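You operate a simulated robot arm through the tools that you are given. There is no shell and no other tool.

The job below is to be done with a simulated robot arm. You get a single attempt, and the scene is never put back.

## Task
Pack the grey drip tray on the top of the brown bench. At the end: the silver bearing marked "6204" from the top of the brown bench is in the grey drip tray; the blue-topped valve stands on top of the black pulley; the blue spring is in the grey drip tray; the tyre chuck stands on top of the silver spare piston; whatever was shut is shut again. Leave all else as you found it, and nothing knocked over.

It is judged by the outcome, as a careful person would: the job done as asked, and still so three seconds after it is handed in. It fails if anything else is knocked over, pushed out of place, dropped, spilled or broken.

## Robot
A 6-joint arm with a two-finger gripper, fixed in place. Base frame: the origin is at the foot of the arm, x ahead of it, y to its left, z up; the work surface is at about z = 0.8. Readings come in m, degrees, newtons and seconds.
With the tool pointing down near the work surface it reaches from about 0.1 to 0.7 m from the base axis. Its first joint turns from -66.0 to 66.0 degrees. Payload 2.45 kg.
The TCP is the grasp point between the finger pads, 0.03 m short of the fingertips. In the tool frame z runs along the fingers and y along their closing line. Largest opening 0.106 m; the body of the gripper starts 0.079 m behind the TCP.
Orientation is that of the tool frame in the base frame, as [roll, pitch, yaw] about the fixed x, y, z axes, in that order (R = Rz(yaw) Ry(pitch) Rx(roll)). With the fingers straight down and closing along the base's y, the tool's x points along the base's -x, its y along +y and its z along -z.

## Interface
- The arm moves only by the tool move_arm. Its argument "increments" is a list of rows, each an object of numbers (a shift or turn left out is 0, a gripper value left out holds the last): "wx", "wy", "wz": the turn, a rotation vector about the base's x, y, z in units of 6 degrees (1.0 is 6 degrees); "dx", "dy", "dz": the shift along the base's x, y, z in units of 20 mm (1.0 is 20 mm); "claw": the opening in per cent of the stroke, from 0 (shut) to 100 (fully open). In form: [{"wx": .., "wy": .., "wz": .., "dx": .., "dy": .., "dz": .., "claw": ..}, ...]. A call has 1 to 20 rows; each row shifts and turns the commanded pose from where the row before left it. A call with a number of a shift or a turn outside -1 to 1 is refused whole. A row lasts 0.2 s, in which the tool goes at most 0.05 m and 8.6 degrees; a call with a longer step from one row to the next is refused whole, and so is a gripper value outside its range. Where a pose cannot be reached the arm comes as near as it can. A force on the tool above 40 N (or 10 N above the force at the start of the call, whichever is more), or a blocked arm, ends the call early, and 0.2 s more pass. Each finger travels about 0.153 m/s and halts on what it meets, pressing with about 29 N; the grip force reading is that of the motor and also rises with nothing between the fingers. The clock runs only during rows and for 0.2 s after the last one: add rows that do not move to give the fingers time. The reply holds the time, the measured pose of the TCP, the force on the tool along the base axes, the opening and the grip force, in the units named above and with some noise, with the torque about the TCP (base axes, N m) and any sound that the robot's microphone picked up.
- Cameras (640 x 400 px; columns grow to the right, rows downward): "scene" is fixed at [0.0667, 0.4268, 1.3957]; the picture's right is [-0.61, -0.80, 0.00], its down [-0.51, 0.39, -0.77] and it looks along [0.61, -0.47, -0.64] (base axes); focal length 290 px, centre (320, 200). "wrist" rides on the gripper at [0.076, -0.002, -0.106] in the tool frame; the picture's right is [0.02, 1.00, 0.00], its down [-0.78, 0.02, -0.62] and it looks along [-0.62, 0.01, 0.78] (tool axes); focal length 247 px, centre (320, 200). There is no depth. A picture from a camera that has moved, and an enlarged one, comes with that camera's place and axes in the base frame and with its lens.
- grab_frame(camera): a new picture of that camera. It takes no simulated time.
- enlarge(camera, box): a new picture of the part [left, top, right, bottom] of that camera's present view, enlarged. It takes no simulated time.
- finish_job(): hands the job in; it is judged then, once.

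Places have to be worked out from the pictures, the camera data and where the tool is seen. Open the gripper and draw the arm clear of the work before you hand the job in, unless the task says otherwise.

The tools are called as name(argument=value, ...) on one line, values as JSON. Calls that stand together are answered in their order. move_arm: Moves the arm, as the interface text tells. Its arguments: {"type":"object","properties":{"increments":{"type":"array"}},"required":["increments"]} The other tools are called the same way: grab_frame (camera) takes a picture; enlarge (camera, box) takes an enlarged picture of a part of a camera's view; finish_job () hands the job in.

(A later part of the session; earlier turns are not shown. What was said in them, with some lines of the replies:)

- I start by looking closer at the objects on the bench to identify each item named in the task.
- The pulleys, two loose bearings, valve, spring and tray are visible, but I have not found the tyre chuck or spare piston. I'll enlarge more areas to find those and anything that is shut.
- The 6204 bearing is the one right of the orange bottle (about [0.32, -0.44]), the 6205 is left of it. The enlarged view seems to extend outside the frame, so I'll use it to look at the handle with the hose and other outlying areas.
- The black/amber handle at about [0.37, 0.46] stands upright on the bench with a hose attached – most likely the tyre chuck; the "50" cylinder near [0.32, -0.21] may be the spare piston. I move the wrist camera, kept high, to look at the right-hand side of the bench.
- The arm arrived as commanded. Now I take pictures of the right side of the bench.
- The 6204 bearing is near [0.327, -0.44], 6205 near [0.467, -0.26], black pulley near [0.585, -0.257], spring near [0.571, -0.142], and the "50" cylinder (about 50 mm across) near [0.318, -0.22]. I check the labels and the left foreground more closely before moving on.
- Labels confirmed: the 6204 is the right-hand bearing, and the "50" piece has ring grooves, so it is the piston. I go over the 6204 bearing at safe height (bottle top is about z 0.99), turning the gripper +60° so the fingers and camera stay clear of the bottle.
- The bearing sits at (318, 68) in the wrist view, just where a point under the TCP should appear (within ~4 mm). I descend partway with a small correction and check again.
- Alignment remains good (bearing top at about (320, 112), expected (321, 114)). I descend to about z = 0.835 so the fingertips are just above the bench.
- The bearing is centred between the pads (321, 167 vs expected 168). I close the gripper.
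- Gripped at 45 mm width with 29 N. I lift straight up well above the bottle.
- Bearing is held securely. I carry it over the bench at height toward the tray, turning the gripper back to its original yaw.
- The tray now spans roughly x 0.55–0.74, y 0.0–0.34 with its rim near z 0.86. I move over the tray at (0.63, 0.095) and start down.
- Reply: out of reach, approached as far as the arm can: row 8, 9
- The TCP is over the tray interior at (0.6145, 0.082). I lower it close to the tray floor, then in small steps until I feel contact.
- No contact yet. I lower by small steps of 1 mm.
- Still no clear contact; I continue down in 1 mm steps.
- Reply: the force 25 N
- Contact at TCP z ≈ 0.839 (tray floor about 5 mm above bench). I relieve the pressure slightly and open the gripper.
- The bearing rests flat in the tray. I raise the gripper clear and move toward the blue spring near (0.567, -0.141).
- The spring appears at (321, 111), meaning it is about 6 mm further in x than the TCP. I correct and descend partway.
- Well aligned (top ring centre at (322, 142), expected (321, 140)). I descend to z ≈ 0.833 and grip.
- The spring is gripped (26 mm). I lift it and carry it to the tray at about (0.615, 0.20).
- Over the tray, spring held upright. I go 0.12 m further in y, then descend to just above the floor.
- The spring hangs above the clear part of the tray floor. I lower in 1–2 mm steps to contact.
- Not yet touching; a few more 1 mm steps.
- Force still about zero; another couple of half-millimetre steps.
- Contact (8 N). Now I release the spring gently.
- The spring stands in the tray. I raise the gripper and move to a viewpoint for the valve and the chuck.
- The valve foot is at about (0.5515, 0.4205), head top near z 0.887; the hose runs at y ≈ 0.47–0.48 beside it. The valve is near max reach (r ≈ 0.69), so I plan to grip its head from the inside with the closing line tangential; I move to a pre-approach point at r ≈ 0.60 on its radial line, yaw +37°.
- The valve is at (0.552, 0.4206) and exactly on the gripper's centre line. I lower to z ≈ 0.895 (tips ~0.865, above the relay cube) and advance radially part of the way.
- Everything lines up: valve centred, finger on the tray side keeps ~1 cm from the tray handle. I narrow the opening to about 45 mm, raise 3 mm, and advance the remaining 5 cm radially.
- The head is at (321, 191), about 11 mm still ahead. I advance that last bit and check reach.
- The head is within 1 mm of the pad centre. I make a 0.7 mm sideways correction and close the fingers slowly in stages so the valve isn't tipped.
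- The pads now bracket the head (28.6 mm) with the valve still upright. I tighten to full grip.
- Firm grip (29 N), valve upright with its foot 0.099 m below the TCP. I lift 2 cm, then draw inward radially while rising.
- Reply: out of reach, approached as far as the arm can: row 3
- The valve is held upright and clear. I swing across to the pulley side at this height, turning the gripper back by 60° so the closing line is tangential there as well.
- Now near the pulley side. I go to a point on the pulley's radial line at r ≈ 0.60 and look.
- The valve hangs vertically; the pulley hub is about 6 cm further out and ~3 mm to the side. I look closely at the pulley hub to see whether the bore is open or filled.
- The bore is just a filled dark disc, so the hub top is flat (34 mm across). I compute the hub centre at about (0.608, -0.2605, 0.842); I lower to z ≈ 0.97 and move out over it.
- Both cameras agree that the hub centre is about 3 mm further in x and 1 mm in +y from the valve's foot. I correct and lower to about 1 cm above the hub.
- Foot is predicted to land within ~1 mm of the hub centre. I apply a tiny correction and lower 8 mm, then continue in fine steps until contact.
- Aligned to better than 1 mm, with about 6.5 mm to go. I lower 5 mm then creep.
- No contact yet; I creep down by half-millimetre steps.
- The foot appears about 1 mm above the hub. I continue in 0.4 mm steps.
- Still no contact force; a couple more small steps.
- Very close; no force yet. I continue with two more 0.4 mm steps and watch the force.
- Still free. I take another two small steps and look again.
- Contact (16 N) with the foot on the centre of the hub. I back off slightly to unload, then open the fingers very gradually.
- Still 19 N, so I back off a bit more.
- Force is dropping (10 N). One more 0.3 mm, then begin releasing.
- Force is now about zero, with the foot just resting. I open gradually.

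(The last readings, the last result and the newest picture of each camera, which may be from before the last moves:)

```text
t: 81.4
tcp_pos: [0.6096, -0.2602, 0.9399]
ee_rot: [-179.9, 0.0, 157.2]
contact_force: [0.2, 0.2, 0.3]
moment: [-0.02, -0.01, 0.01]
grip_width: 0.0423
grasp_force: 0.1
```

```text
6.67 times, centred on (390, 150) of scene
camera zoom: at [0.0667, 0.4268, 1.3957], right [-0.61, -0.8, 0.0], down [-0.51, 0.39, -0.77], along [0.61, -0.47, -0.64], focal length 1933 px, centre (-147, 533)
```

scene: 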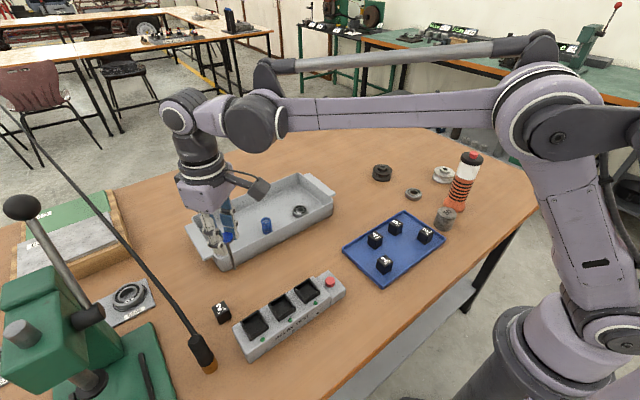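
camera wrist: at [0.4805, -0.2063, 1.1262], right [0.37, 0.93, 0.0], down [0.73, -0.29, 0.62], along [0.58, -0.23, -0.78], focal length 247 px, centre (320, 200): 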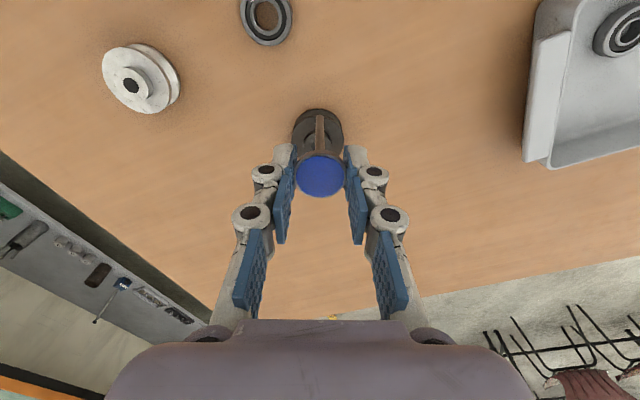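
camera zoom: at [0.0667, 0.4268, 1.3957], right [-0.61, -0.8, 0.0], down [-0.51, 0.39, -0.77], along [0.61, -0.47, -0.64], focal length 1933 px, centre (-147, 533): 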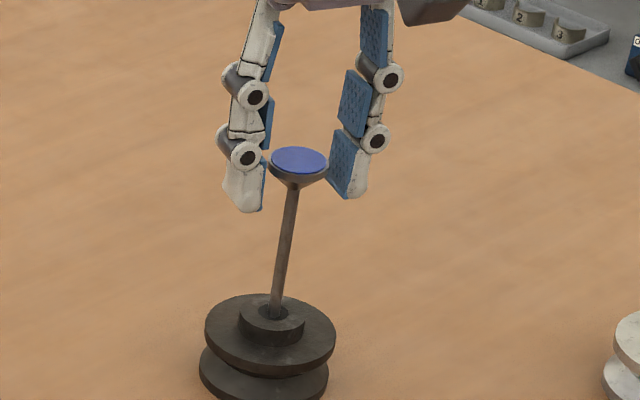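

The valve stands by itself on the pulley hub. I open a bit wider, then rise and withdraw inward carefully.

move_arm(increments=[{"claw": 50}, {"claw": 60}, {}, {"dz": 0.5}, {"dz": 0.5}, {"dz": 0.4}, {"dx": -0.4, "dy": 0.17}, {"dx": -0.6, "dy": 0.256}, {"dx": -0.8, "dy": 0.34, "dz": 0.3}, {"dx": -0.8, "dy": 0.34, "dz": 0.5}, {"dx": -0.8, "dy": 0.34, "dz": 0.8}, {"dx": -0.5, "dy": 0.2, "dz": 1}, {"dz": 1}, {}])

grab_frame(camera="wrist")

enlarge(camera="scene", box=[350, 120, 430, 180])

grab_frame(camera="scene")

```text
t: 84.4
tcp_pos: [0.5318, -0.2253, 1.0387]
ee_rot: [-180.0, 0.0, 157.2]
contact_force: [-0.6, 0.2, 0.2]
moment: [-0.04, -0.02, 0.0]
grip_width: 0.0634
grasp_force: 0.1
```

```text
taken
camera wrist: at [0.4606, -0.1978, 1.1462], right [0.37, 0.93, 0.0], down [0.73, -0.29, 0.62], along [0.58, -0.23, -0.78], focal length 247 px, centre (320, 200)
```

wrist: 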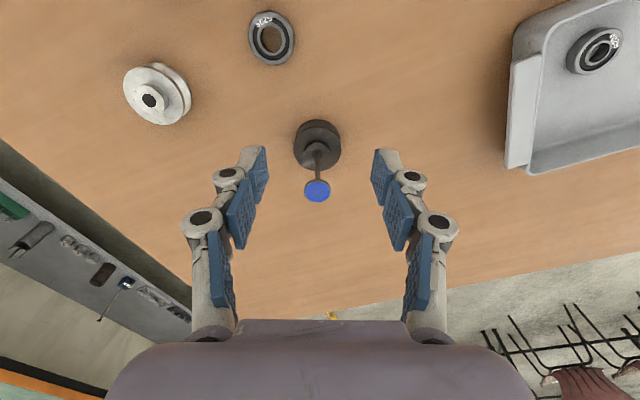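

```text
6.67 times, centred on (390, 150) of scene
camera zoom: at [0.0667, 0.4268, 1.3957], right [-0.61, -0.8, 0.0], down [-0.51, 0.39, -0.77], along [0.61, -0.47, -0.64], focal length 1933 px, centre (-147, 533)
```

zoom: 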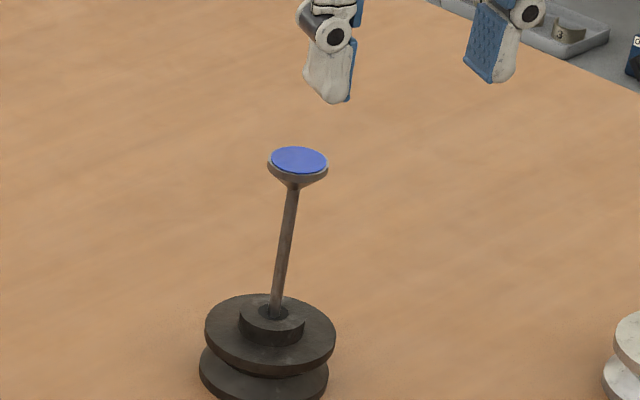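

```text
taken
```

scene: 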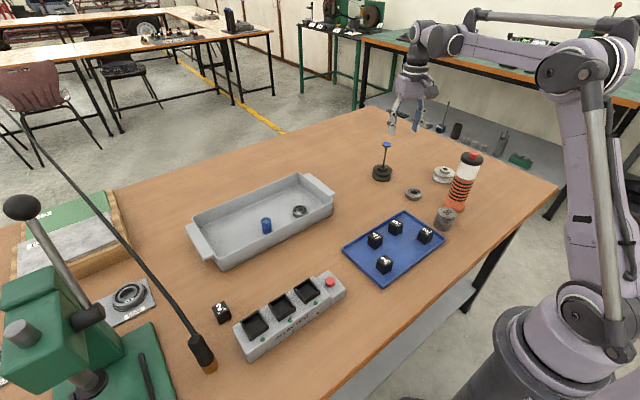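

The valve stands stably on the pulley. Next is the chuck: I move to a viewpoint near it to study its shape and hose.

move_arm(increments=[{"dy": 1, "dx": -0.4, "wz": 0.5}, {"dy": 1, "dx": -0.4, "wz": 0.5}, {"dy": 1, "dx": -0.4, "wz": 0.5}, {"dy": 1, "dx": -0.4, "wz": 0.5}, {"dy": 1, "dx": -0.4, "wz": 0.5}, {"dy": 1, "dx": -0.4, "wz": 0.5}, {"dy": 1, "dx": -0.4, "wz": 0.5}, {"dy": 1, "dx": -0.4, "wz": 0.5}, {"dy": 1, "dx": -0.4, "wz": 0.5}, {"dy": 1, "dx": -0.4, "wz": 0.5}, {"dy": 1, "dx": -0.4, "wz": 0.5}, {"dy": 1, "dx": -0.4, "wz": 0.5}, {"dy": 1, "dx": -0.4, "wz": 0.5}, {"dy": 1, "dx": -0.4, "wz": 0.5}, {"dy": 1, "dx": -0.4, "wz": 0.5}, {"dy": 1, "dx": -0.4, "wz": 0.5}, {"dy": 1, "dx": -0.4, "wz": 0.5}, {"dy": 1, "dx": -0.4, "wz": 0.5}, {"dy": 1, "dx": -0.4, "wz": 0.5}, {"dy": 1, "dx": -0.4, "wz": 0.5}])

move_arm(increments=[{"dy": 1, "dx": -0.4}, {"dy": 1, "dx": -0.4}, {"dy": 1, "dx": -0.4}, {"dy": 1, "dx": -0.4}, {"dy": 1, "dx": -0.4}, {"dy": 1, "dx": -0.4}, {"dy": 1, "dx": -0.4}, {}])

grab_frame(camera="wrist")

grab_frame(camera="scene")

```text
t: 88.6
tcp_pos: [0.3708, 0.1735, 1.0407]
ee_rot: [-180.0, 0.0, -142.8]
contact_force: [-0.8, -0.5, 1.3]
moment: [-0.04, 0.0, -0.01]
grip_width: 0.0636
grasp_force: 0.1
```

```text
t: 90.4
tcp_pos: [0.3163, 0.3127, 1.0382]
ee_rot: [-180.0, 0.0, -142.8]
contact_force: [-0.8, -0.1, 0.0]
moment: [0.02, -0.05, 0.01]
grip_width: 0.0637
grasp_force: 0.0
```

```text
taken
camera wrist: at [0.2562, 0.2648, 1.1455], right [-0.62, 0.78, 0.0], down [0.61, 0.49, 0.62], along [0.49, 0.39, -0.78], focal length 247 px, centre (320, 200)
```

wrist: 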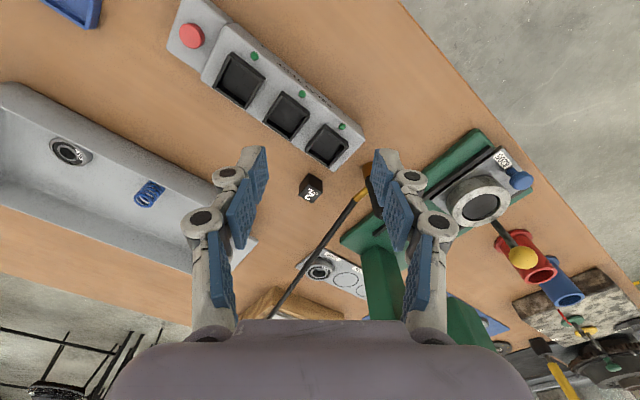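

```text
taken
```

scene: 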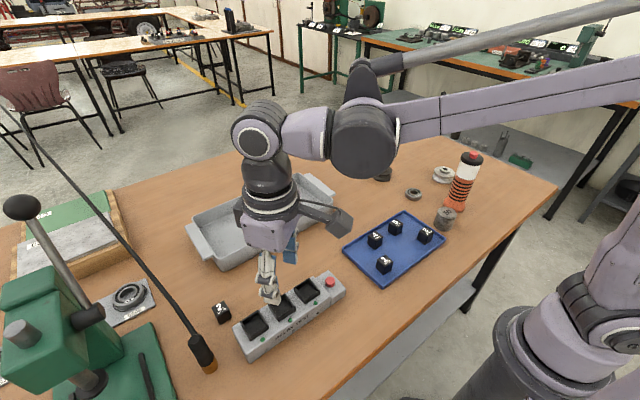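

The finger hides the chuck; I rotate the gripper about 30° to centre it in view.

move_arm(increments=[{"wz": 1}, {"wz": 1}, {"wz": 1}, {"wz": 1}, {"wz": 1}, {}])

grab_frame(camera="wrist")

enlarge(camera="wrist", box=[240, 90, 400, 240])

```text
t: 91.8
tcp_pos: [0.3161, 0.3127, 1.0401]
ee_rot: [180.0, 0.0, -112.7]
contact_force: [0.5, 0.3, 0.8]
moment: [-0.01, -0.01, 0.0]
grip_width: 0.0637
grasp_force: 0.0
```

```text
taken
camera wrist: at [0.2883, 0.2407, 1.1464], right [-0.93, 0.37, 0.0], down [0.29, 0.73, 0.62], along [0.23, 0.58, -0.78], focal length 247 px, centre (320, 200)
```

wrist: 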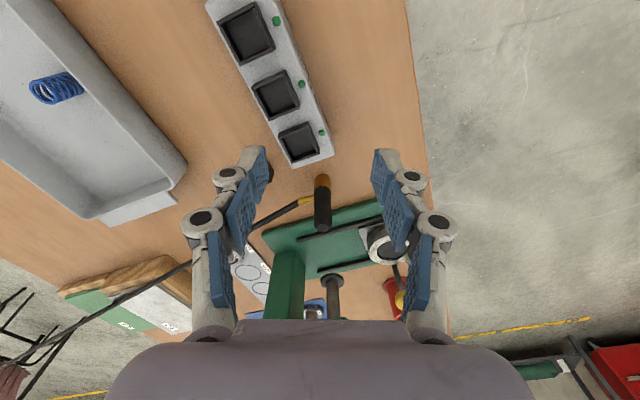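

```text
2.67 times, centred on (320, 165) of wrist
camera zoom: at [0.2883, 0.2407, 1.1464], right [-0.93, 0.37, 0.0], down [0.29, 0.73, 0.62], along [0.23, 0.58, -0.78], focal length 659 px, centre (320, 293)
```

zoom: 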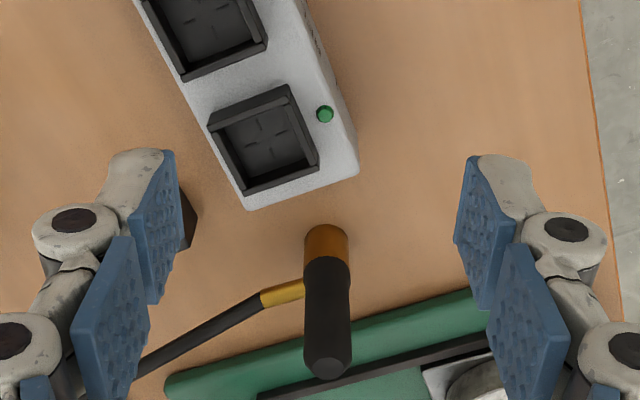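

The chuck stands at about (0.370, 0.458), ~27 mm across, top at z ≈ 0.911, with the hose fitting leaving it near z ≈ 0.845 toward +x. I'll go above it at z ≈ 1.0 with a tangential closing line (yaw ≈ 231°), clear of the press lever.

move_arm(increments=[{"dx": 0.34, "dy": 0.9, "wz": -0.45, "claw": 50}, {"dx": 0.34, "dy": 0.9, "wz": -0.45}, {"dx": 0.34, "dy": 0.9, "wz": -0.45}, {"dx": 0.34, "dy": 0.9, "wz": -0.45}, {"dx": 0.34, "dy": 0.9, "wz": -0.45}, {"dx": 0.34, "dy": 0.9, "wz": -0.45}, {"dx": 0.34, "dy": 0.9}, {"dx": 0.34, "dy": 0.95}, {}])

grab_frame(camera="wrist")

grab_frame(camera="scene")

```text
t: 93.8
tcp_pos: [0.3706, 0.458, 1.0405]
ee_rot: [-180.0, 0.0, -129.1]
contact_force: [-0.2, 0.3, 0.6]
moment: [-0.02, -0.01, 0.01]
grip_width: 0.053
grasp_force: 0.2
```

```text
taken
camera wrist: at [0.3233, 0.3976, 1.1474], right [-0.79, 0.61, 0.0], down [0.48, 0.62, 0.62], along [0.38, 0.49, -0.78], focal length 247 px, centre (320, 200)
```

wrist: 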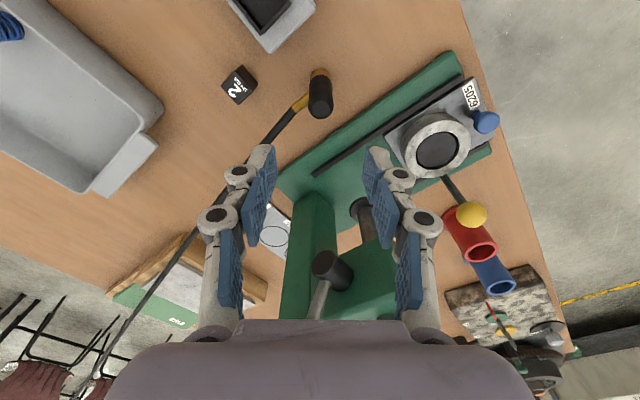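

```text
taken
```

scene: 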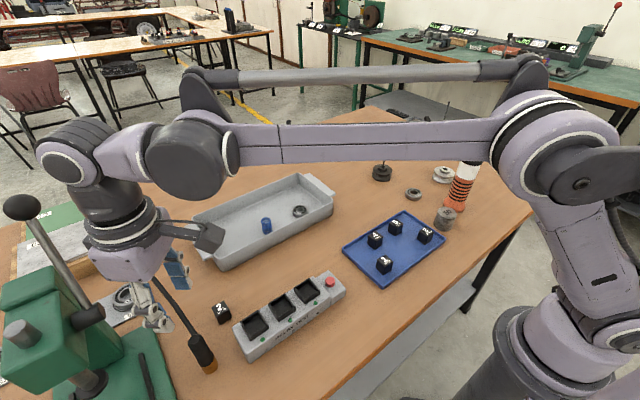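

The chuck is nearly under the TCP; I zoom to refine alignment.

enlarge(camera="wrist", box=[270, 60, 370, 130])

enlarge(camera="scene", box=[70, 220, 240, 390])

```text
5.71 times, centred on (320, 95) of wrist
camera zoom: at [0.3233, 0.3976, 1.1474], right [-0.79, 0.61, 0.0], down [0.48, 0.62, 0.62], along [0.38, 0.49, -0.78], focal length 1411 px, centre (320, 800)
```

zoom: 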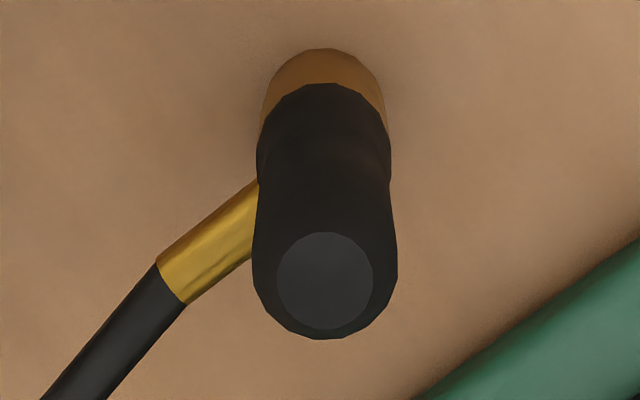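

```text
2.35 times, centred on (155, 305) of scene
camera zoom: at [0.0667, 0.4268, 1.3957], right [-0.61, -0.8, 0.0], down [-0.51, 0.39, -0.77], along [0.61, -0.47, -0.64], focal length 682 px, centre (708, -47)
```

zoom: 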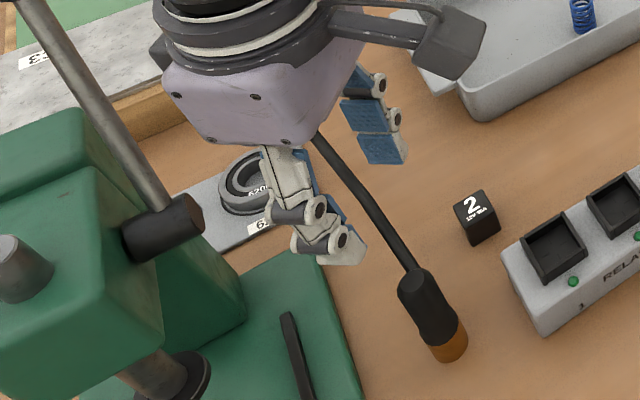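

Aligned to ~2 mm. I descend in two stages.

move_arm(increments=[{"dx": 0.04, "dy": 0.05, "dz": -1}, {"dz": -1}, {"dz": -1}, {"dz": -1}, {"dz": -1}, {}])

grab_frame(camera="wrist")

enlarge(camera="scene", box=[70, 220, 240, 390])

```text
t: 95.2
tcp_pos: [0.3708, 0.4615, 0.9381]
ee_rot: [-180.0, 0.0, -129.0]
contact_force: [0.0, -0.3, -0.1]
moment: [-0.01, 0.0, 0.04]
grip_width: 0.053
grasp_force: 0.0
```

```text
taken
camera wrist: at [0.324, 0.3992, 1.0454], right [-0.79, 0.61, 0.0], down [0.48, 0.62, 0.62], along [0.38, 0.49, -0.78], focal length 247 px, centre (320, 200)
```

wrist: 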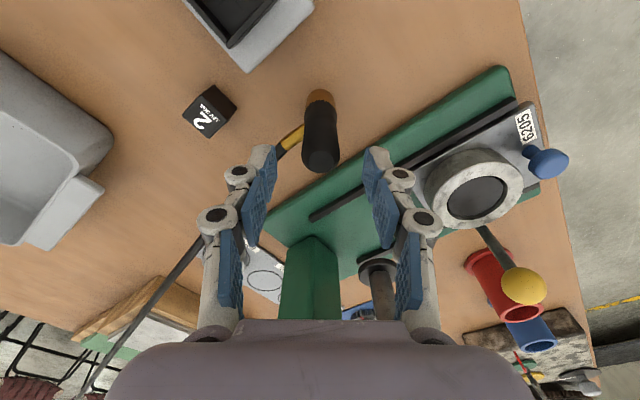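

```text
2.35 times, centred on (155, 305) of scene
camera zoom: at [0.0667, 0.4268, 1.3957], right [-0.61, -0.8, 0.0], down [-0.51, 0.39, -0.77], along [0.61, -0.47, -0.64], focal length 682 px, centre (708, -47)
```

zoom: 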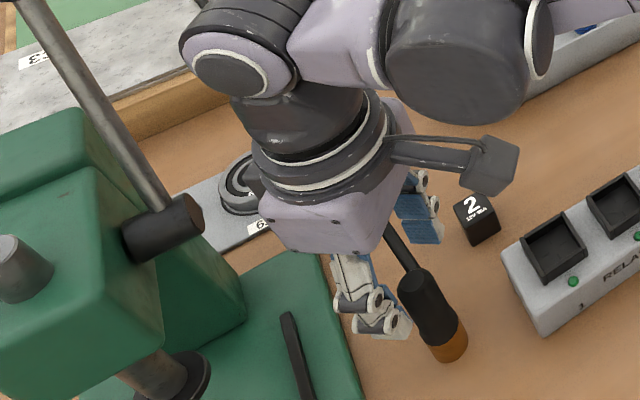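

Chuck top (320, 160) matches the expected (321, 162). I descend to z ≈ 0.89 and close gently.

move_arm(increments=[{"dz": -1}, {"dz": -1}, {"dz": -0.4}, {"claw": 40}, {"claw": 32}, {"claw": 28}, {"claw": 25}, {"claw": 23}, {"claw": 21}, {"claw": 15}, {"claw": 0}, {}, {}])

grab_frame(camera="wrist")

enlarge(camera="scene", box=[70, 220, 240, 390])

```text
t: 98.0
tcp_pos: [0.372, 0.4588, 0.89]
ee_rot: [-180.0, 0.0, -129.0]
contact_force: [-0.2, 0.4, 0.8]
moment: [0.07, 0.02, 0.03]
grip_width: 0.0256
grasp_force: 29.0
```

```text
taken
camera wrist: at [0.3245, 0.3982, 0.9975], right [-0.79, 0.61, 0.0], down [0.48, 0.62, 0.62], along [0.38, 0.49, -0.78], focal length 247 px, centre (320, 200)
```

wrist: 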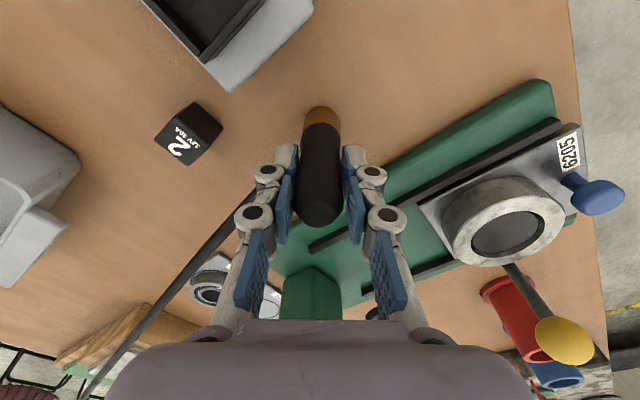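

```text
2.35 times, centred on (155, 305) of scene
camera zoom: at [0.0667, 0.4268, 1.3957], right [-0.61, -0.8, 0.0], down [-0.51, 0.39, -0.77], along [0.61, -0.47, -0.64], focal length 682 px, centre (708, -47)
```

zoom: 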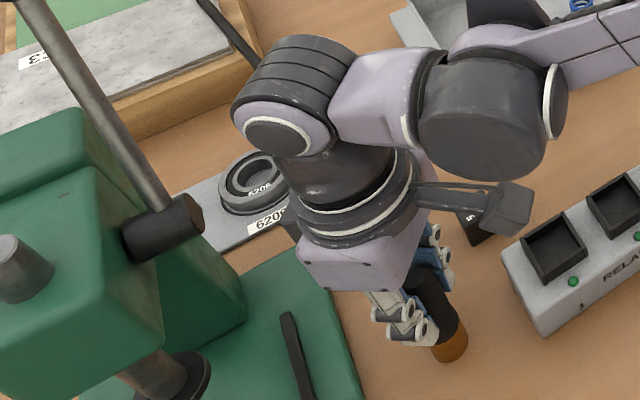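

Gripped (25.6 mm, 29 N); its base is 0.09 m below the TCP. I lift slowly a few centimetres and watch the force from the hose.

move_arm(increments=[{"dz": 0.25}, {"dz": 0.5}, {"dz": 1}, {"dz": 1}, {}])

grab_frame(camera="scene")

grab_frame(camera="wrist")

```text
t: 99.2
tcp_pos: [0.3715, 0.4585, 0.9465]
ee_rot: [-180.0, 0.0, -129.0]
contact_force: [-0.3, 0.7, -1.2]
moment: [0.01, 0.01, 0.0]
grip_width: 0.0256
grasp_force: 29.3
```

```text
taken
```

scene: 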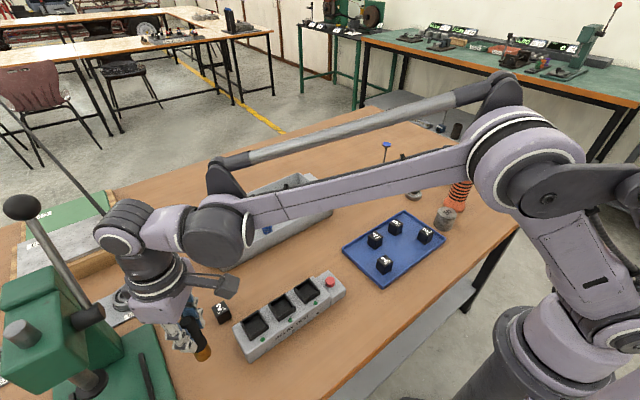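

```text
taken
camera wrist: at [0.324, 0.3975, 1.0536], right [-0.79, 0.61, 0.0], down [0.48, 0.62, 0.62], along [0.38, 0.49, -0.78], focal length 247 px, centre (320, 200)
```

wrist: 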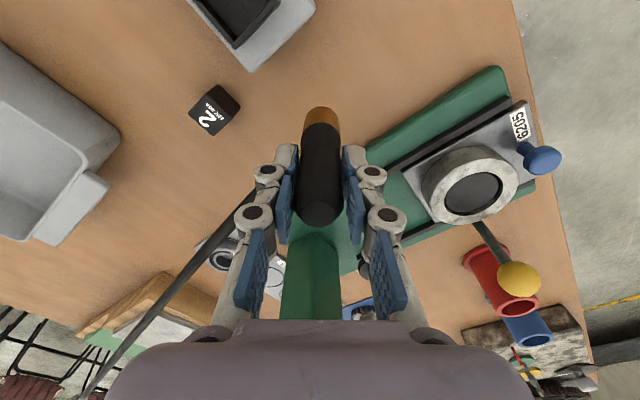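

Load is about 1–2 N with no notable hose pull. I raise it to z ≈ 1.07 and start carrying it toward the piston, watching the hose.

move_arm(increments=[{"dz": 1}, {"dz": 1}, {"dz": 1}, {"dz": 1}, {"dz": 1}, {"dz": 1}, {"dy": -1}, {"dy": -1}, {"dy": -1}, {"dy": -1}, {"dy": -1}, {"dy": -1}, {"dy": -1}, {"dy": -1}, {"dy": -1}, {"dy": -1}, {}])

grab_frame(camera="scene")

grab_frame(camera="wrist")

```text
t: 102.8
tcp_pos: [0.3725, 0.2589, 1.0663]
ee_rot: [180.0, 0.0, -128.9]
contact_force: [-0.3, -0.1, -1.3]
moment: [0.0, -0.01, 0.02]
grip_width: 0.0258
grasp_force: 28.9
```

```text
taken
```

scene: 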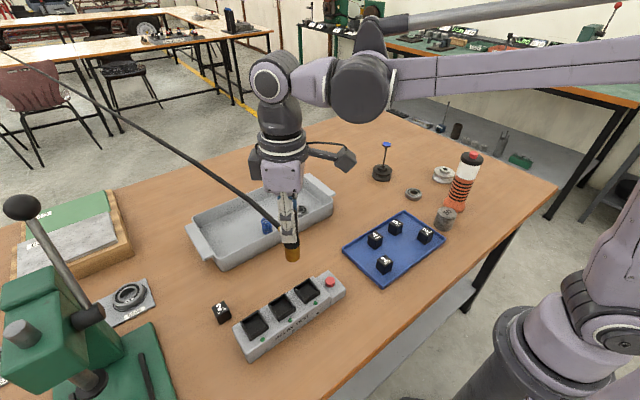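

```text
taken
camera wrist: at [0.3251, 0.1983, 1.1734], right [-0.79, 0.61, 0.0], down [0.48, 0.62, 0.62], along [0.38, 0.49, -0.78], focal length 247 px, centre (320, 200)
```

wrist: 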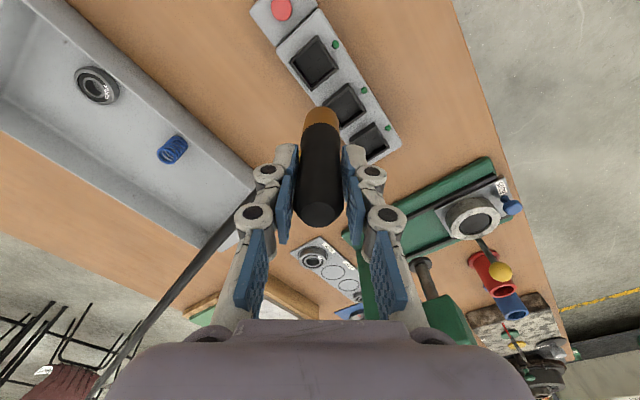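

The hose follows freely with no extra force. I continue carrying toward the piston, stopping short to refine its position.

move_arm(increments=[{"dy": -1, "dx": -0.1}, {"dy": -1, "dx": -0.1}, {"dy": -1, "dx": -0.1}, {"dy": -1, "dx": -0.1}, {"dy": -1, "dx": -0.1}, {"dy": -1, "dx": -0.1}, {"dy": -1, "dx": -0.1}, {"dy": -1, "dx": -0.1}, {"dy": -1, "dx": -0.1}, {"dy": -1, "dx": -0.1}, {"dy": -1, "dx": -0.1}, {"dy": -1, "dx": -0.1}, {"dy": -1, "dx": -0.1}, {"dy": -1, "dx": -0.1}, {"dy": -1, "dx": -0.1}, {"dy": -1, "dx": -0.1}, {}])

grab_frame(camera="scene")

grab_frame(camera="wrist")

```text
t: 106.4
tcp_pos: [0.3387, -0.0614, 1.0672]
ee_rot: [180.0, 0.0, -129.0]
contact_force: [-0.2, -0.8, -1.6]
moment: [0.02, -0.03, 0.02]
grip_width: 0.0258
grasp_force: 28.9
```

```text
taken
```

scene: 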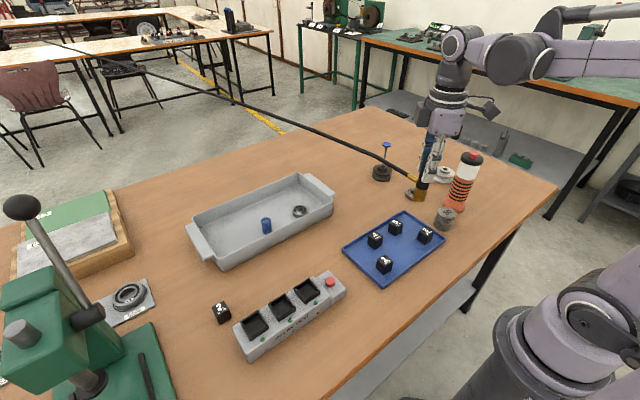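

```text
taken
camera wrist: at [0.2915, -0.1223, 1.1733], right [-0.79, 0.61, 0.0], down [0.48, 0.62, 0.62], along [0.38, 0.49, -0.78], focal length 247 px, centre (320, 200)
```

wrist: 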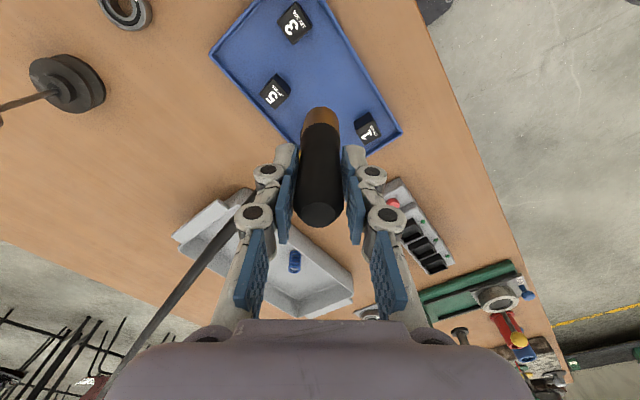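

The hose runs nearly straight at z ≈ 1.03 toward far +x (direction ~15°), well clear of the valve (≥ 0.14 m). I use the extended view to re-locate the piston before moving over it.

enlarge(camera="wrist", box=[0, 0, 640, 2])

enlarge(camera="scene", box=[425, 195, 465, 235])

```text
1.00 times, centred on (320, 1) of wrist (not enlarged: the box is as wide or as high as the picture)
camera zoom: at [0.2915, -0.1223, 1.1733], right [-0.79, 0.61, 0.0], down [0.48, 0.62, 0.62], along [0.38, 0.49, -0.78], focal length 247 px, centre (320, 399)
```

zoom: 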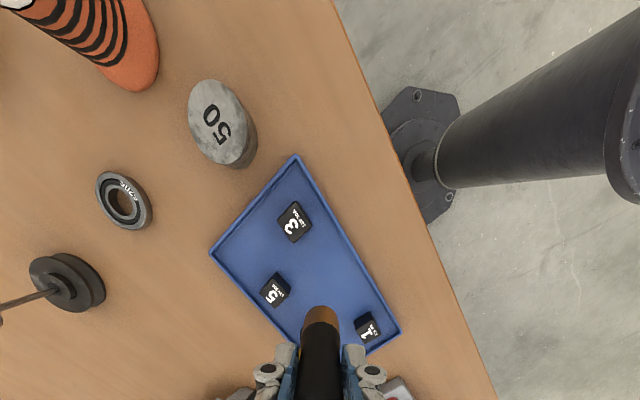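

```text
10.00 times, centred on (445, 215) of scene
camera zoom: at [0.0668, 0.4268, 1.3957], right [-0.61, -0.8, 0.0], down [-0.51, 0.39, -0.77], along [0.61, -0.47, -0.64], focal length 2899 px, centre (-930, 50)
```

zoom: 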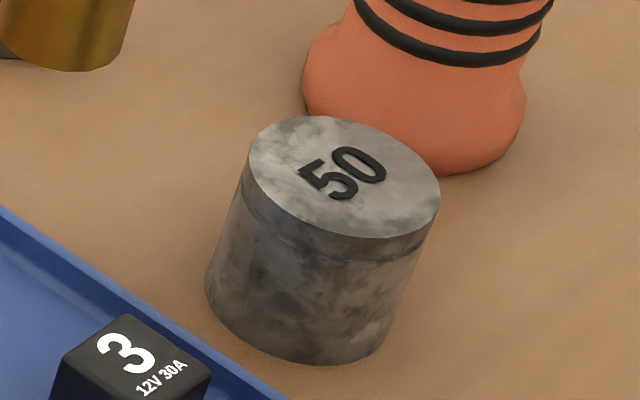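

Piston centre refined to about (0.330, -0.2215) with its top near z 0.849. I move over it at height and check alignment.

move_arm(increments=[{"dy": -1, "dx": -0.05}, {"dy": -1, "dx": -0.05}, {"dy": -1, "dx": -0.05}, {"dy": -1, "dx": -0.05}, {"dy": -1, "dx": -0.05}, {"dy": -1, "dx": -0.05}, {"dy": -1, "dx": -0.05}, {"dy": -1, "dx": -0.05}, {}])

grab_frame(camera="scene")

grab_frame(camera="wrist")

enlarge(camera="wrist", box=[240, 60, 400, 160])

```text
t: 108.4
tcp_pos: [0.3307, -0.2217, 1.0657]
ee_rot: [180.0, 0.0, -129.0]
contact_force: [0.3, -0.2, -2.5]
moment: [-0.03, -0.01, -0.01]
grip_width: 0.0258
grasp_force: 28.9
```

```text
taken
```

scene: 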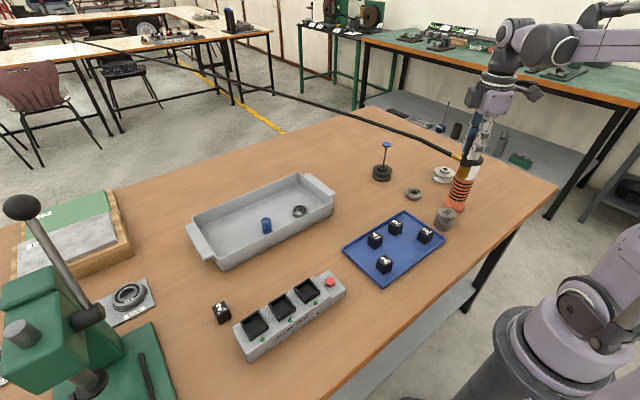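

```text
taken
camera wrist: at [0.2838, -0.2826, 1.172], right [-0.79, 0.61, 0.0], down [0.48, 0.62, 0.62], along [0.38, 0.49, -0.78], focal length 247 px, centre (320, 200)
```

wrist: 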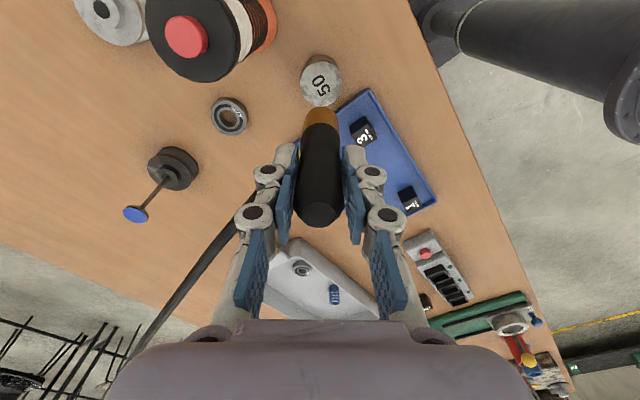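

```text
4.00 times, centred on (320, 110) of wrist
camera zoom: at [0.2838, -0.2826, 1.172], right [-0.79, 0.61, 0.0], down [0.48, 0.62, 0.62], along [0.38, 0.49, -0.78], focal length 988 px, centre (320, 560)
```

zoom: 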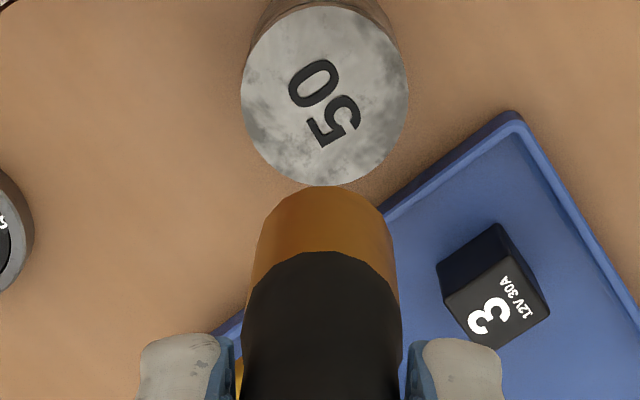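

Perfectly aligned (piston top centre at (321.1, 83.9), expected (321, 83.5)). I descend 10 cm and check again.

move_arm(increments=[{"dz": -1}, {"dz": -1}, {"dz": -1}, {"dz": -1}, {"dz": -1}, {}])

enlarge(camera="wrist", box=[240, 60, 400, 160])

enlarge(camera="scene", box=[350, 120, 520, 240])

grab_frame(camera="wrist")

```text
t: 109.8
tcp_pos: [0.3317, -0.2209, 0.9661]
ee_rot: [180.0, 0.0, -129.1]
contact_force: [-0.2, 0.2, -1.0]
moment: [0.0, -0.04, -0.02]
grip_width: 0.0258
grasp_force: 29.4
```

```text
4.00 times, centred on (320, 110) of wrist
camera zoom: at [0.2852, -0.2813, 1.0739], right [-0.79, 0.61, 0.0], down [0.48, 0.62, 0.62], along [0.38, 0.49, -0.78], focal length 988 px, centre (320, 560)
```

zoom: 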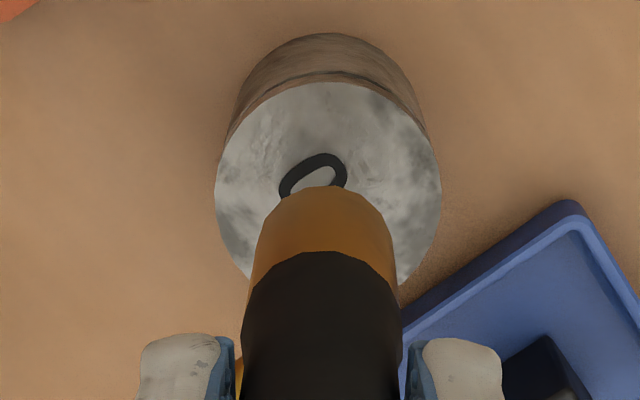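

```text
3.33 times, centred on (435, 180) of scene
camera zoom: at [0.0667, 0.4268, 1.3957], right [-0.61, -0.8, 0.0], down [-0.51, 0.39, -0.77], along [0.61, -0.47, -0.64], focal length 966 px, centre (-63, 267)
```

zoom: 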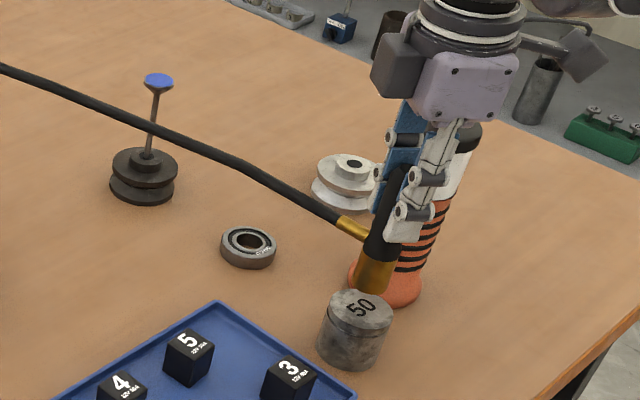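

```text
taken
camera wrist: at [0.2852, -0.2813, 1.0739], right [-0.79, 0.61, 0.0], down [0.48, 0.62, 0.62], along [0.38, 0.49, -0.78], focal length 247 px, centre (320, 200)
```

wrist: 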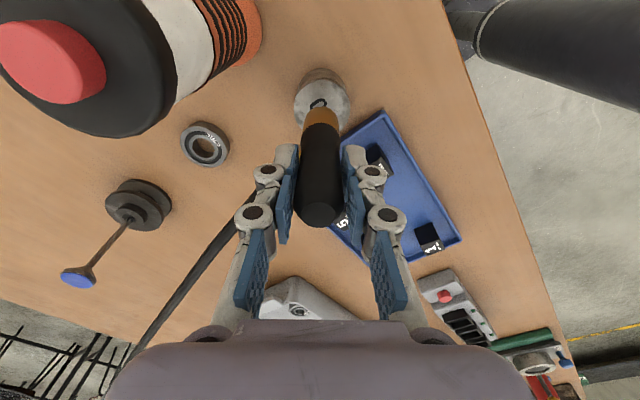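

Very close: only ~2–3 mm off, and the hose is ≥ 7 cm from the valve. I apply a 2 mm correction and lower to about 7 mm above the piston.

move_arm(increments=[{"dx": -0.1, "dy": -0.07}, {"dz": -0.5}, {"dz": -0.5}, {}])

enlarge(camera="scene", box=[420, 170, 480, 230])

enlarge(camera="wrist", box=[240, 60, 400, 160])

```text
t: 110.8
tcp_pos: [0.3279, -0.2223, 0.9457]
ee_rot: [-179.9, 0.1, -128.9]
contact_force: [0.8, 0.0, -1.4]
moment: [0.02, -0.03, -0.02]
grip_width: 0.0256
grasp_force: 29.2
```

```text
6.67 times, centred on (450, 200) of scene
camera zoom: at [0.0667, 0.4268, 1.3957], right [-0.61, -0.8, 0.0], down [-0.51, 0.39, -0.77], along [0.61, -0.47, -0.64], focal length 1933 px, centre (-547, 200)
```

zoom: 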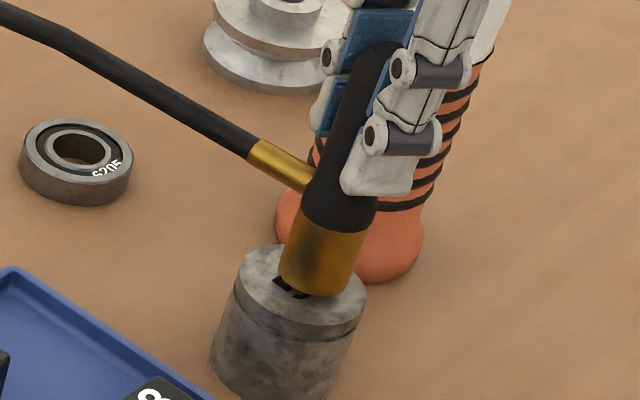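

```text
4.00 times, centred on (320, 110) of wrist
camera zoom: at [0.2821, -0.2835, 1.0529], right [-0.79, 0.61, 0.0], down [0.48, 0.62, 0.62], along [0.38, 0.49, -0.78], focal length 988 px, centre (320, 560)
```

zoom: 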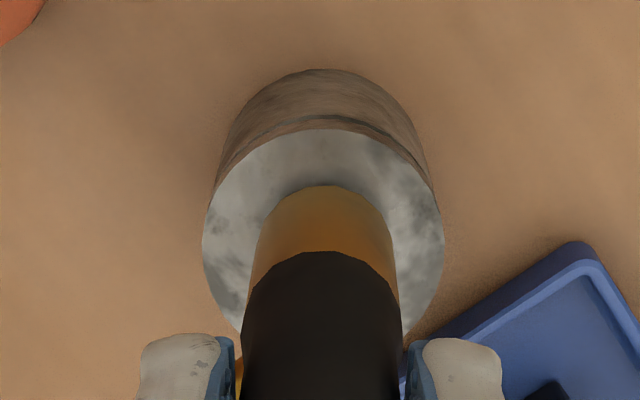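

Centred within 2 mm. I creep down to contact.

move_arm(increments=[{"dx": 0.04, "dy": 0.05, "dz": -0.1}, {"dz": -0.1}, {"dz": -0.05}, {}])

```text
t: 111.8
tcp_pos: [0.3297, -0.2211, 0.9416]
ee_rot: [-179.9, 0.0, -129.0]
contact_force: [0.0, 1.3, 15.8]
moment: [-0.04, -0.07, 0.0]
grip_width: 0.0255
grasp_force: 28.5
```

Contact (16 N) at z ≈ 0.941. I back off slightly to unload before releasing.

move_arm(increments=[{"dz": 0.02}, {}])

```text
t: 112.4
tcp_pos: [0.3293, -0.2207, 0.9411]
ee_rot: [179.9, -0.1, -129.0]
contact_force: [0.1, 0.2, -1.6]
moment: [-0.01, 0.0, 0.01]
grip_width: 0.0256
grasp_force: 29.0
```

The chuck is just off/at the surface (its weight hangs again). I lower 0.3 mm and release gradually.

move_arm(increments=[{"dz": -0.013}, {}, {"claw": 15}, {"claw": 20}, {"claw": 22}, {"claw": 24}, {"claw": 25}, {"claw": 26}, {"claw": 27}, {"claw": 28}, {"claw": 30}, {"claw": 33}, {"claw": 36}, {}])

enlarge(camera="scene", box=[400, 150, 500, 240])

enlarge(camera="wrist", box=[240, 80, 400, 230])

```text
t: 115.4
tcp_pos: [0.3285, -0.2221, 0.9406]
ee_rot: [180.0, 0.0, -129.1]
contact_force: [-0.1, 0.9, -0.4]
moment: [0.0, 0.01, -0.02]
grip_width: 0.0382
grasp_force: 0.0
```

```text
4.44 times, centred on (450, 195) of scene
camera zoom: at [0.0667, 0.4268, 1.3957], right [-0.61, -0.8, 0.0], down [-0.51, 0.39, -0.77], along [0.61, -0.47, -0.64], focal length 1289 px, centre (-258, 222)
```

zoom: 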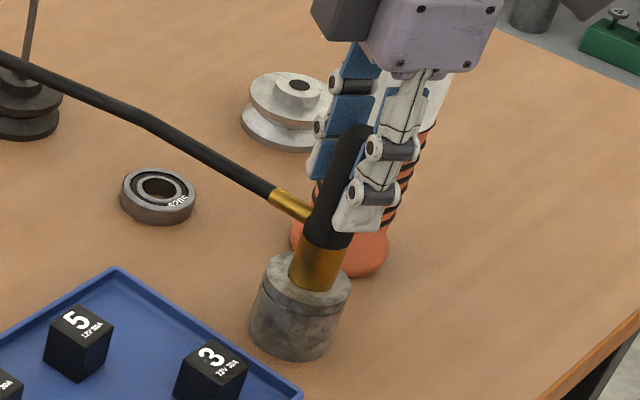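

```text
2.67 times, centred on (320, 155) of wrist
camera zoom: at [0.2829, -0.2823, 1.0482], right [-0.79, 0.61, 0.0], down [0.48, 0.62, 0.62], along [0.38, 0.49, -0.78], focal length 659 px, centre (320, 320)
```

zoom: 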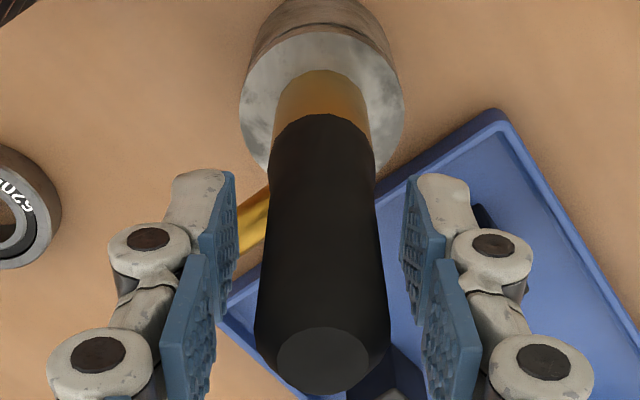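

The chuck stands centred on the piston and is free of the pads. I open slightly more and rise straight up.

move_arm(increments=[{"claw": 42}, {}, {"dz": 0.3}, {"dz": 0.5}, {"dz": 0.7}, {"dz": 1}, {"dz": 1}, {"dz": 1}, {"dz": 1}, {"dz": 1}, {}])

grab_frame(camera="scene")

grab_frame(camera="wrist")

```text
t: 117.8
tcp_pos: [0.3301, -0.2219, 1.0725]
ee_rot: [-180.0, 0.0, -129.0]
contact_force: [-0.3, 0.4, -0.1]
moment: [0.02, 0.03, -0.01]
grip_width: 0.0447
grasp_force: 0.0
```

```text
taken
```

scene: 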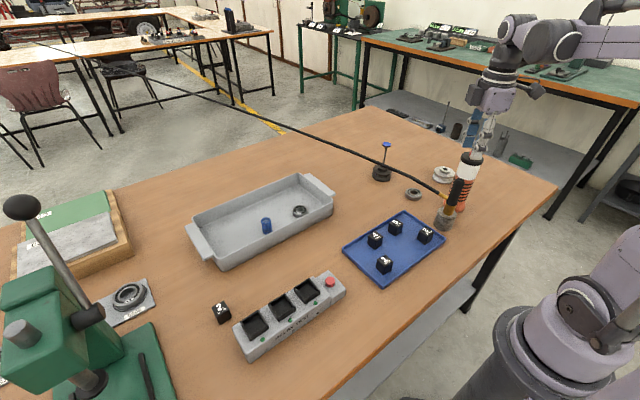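

```text
taken
camera wrist: at [0.283, -0.2819, 1.178], right [-0.79, 0.61, 0.0], down [0.48, 0.62, 0.62], along [0.38, 0.49, -0.78], focal length 247 px, centre (320, 200)
```

wrist: 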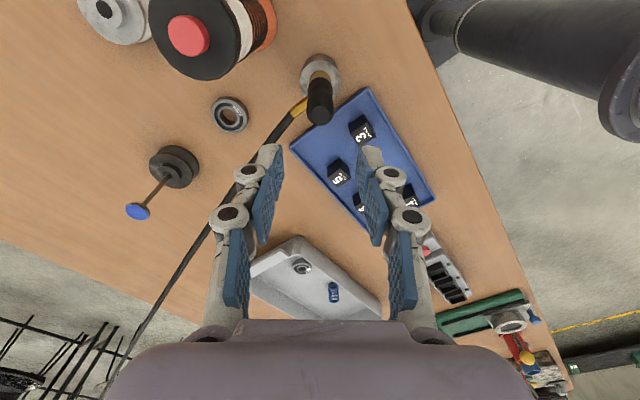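

The chuck stands on the piston and the valve on the pulley; nothing else is disturbed. I open the gripper and draw the arm up and clear, then check everything again.

move_arm(increments=[{"dz": 1, "claw": 60}, {"dz": 1}, {"dz": 1}, {"dy": 1, "dz": 0.5, "claw": 100}, {"dy": 1}, {"dy": 1}, {"dy": 1}, {"dy": 1}, {"dy": 1}, {"dy": 1}, {"dy": 1}, {"dy": 1}, {"dy": 1}, {"dy": 1}, {}, {}, {}])

grab_frame(camera="scene")

enlarge(camera="scene", box=[350, 120, 520, 240])

enlarge(camera="scene", box=[180, 160, 360, 290])

grab_frame(camera="wrist")

```text
t: 121.4
tcp_pos: [0.3294, -0.0004, 1.1425]
ee_rot: [-179.9, 0.0, -129.0]
contact_force: [-0.1, -0.7, 0.5]
moment: [-0.01, -0.02, 0.01]
grip_width: 0.1062
grasp_force: 0.1
```

```text
taken
```

scene: 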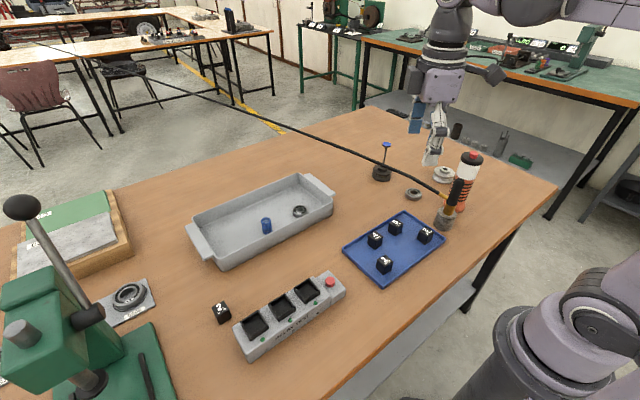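

```text
3.33 times, centred on (435, 180) of scene
camera zoom: at [0.0667, 0.4268, 1.3957], right [-0.61, -0.8, 0.0], down [-0.51, 0.39, -0.77], along [0.61, -0.47, -0.64], focal length 966 px, centre (-63, 267)
```

zoom: 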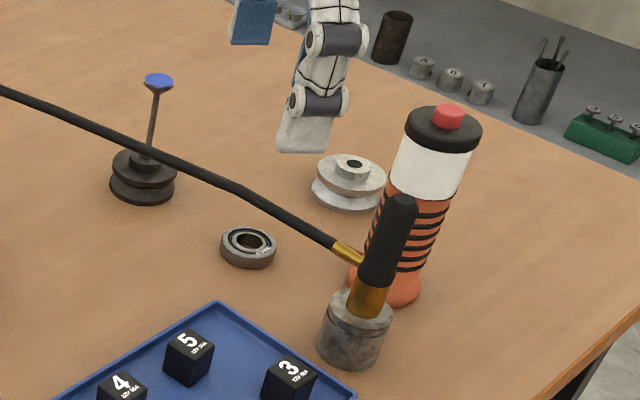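

```text
3.08 times, centred on (270, 225) of scene
camera zoom: at [0.0667, 0.4268, 1.3957], right [-0.61, -0.8, 0.0], down [-0.51, 0.39, -0.77], along [0.61, -0.47, -0.64], focal length 892 px, centre (474, 123)
```

zoom: 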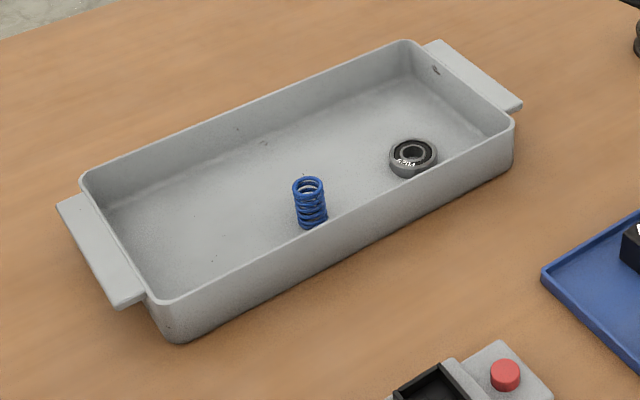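

```text
taken
camera wrist: at [0.2825, -0.0623, 1.2493], right [-0.79, 0.61, 0.0], down [0.48, 0.62, 0.62], along [0.38, 0.49, -0.78], focal length 247 px, centre (320, 200)
```

wrist: 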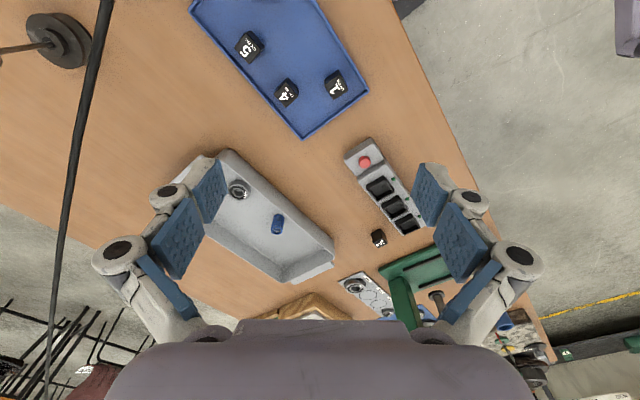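

Final check: the 6204 bearing and blue spring are in the tray, the blue-topped valve stands on the black pulley, the chuck stands on the piston. All has stayed still for several seconds, the hose is well clear of the valve, nothing that was shut was opened, and the arm is clear with the gripper open. I hand the job in.

finish_job()

```text
The job is handed in.
```

The job is done and handed in. In my last look before hand-in, everything was where you asked and standing still:

- **Bearing:** the silver "6204" bearing lies flat in the grey drip tray.
- **Spring:** the blue spring stands upright in the tray, clear of the bearing.
- **Valve:** the blue-topped valve stands head up on the hub of the black pulley.
- **Tyre chuck:** it stands on the silver spare piston. I took the piston to be the ringed cylinder marked "50", and the chuck to be the black and brass handle on the hose. Neither was labelled by name.

The chuck's hose stayed attached. It now runs across the bench about 7 cm or more from the valve, and I saw no sign of it pulling on the chuck. I opened nothing that was shut, and nothing else was knocked over or moved that I could see. The gripper is open and the arm is clear of the work.
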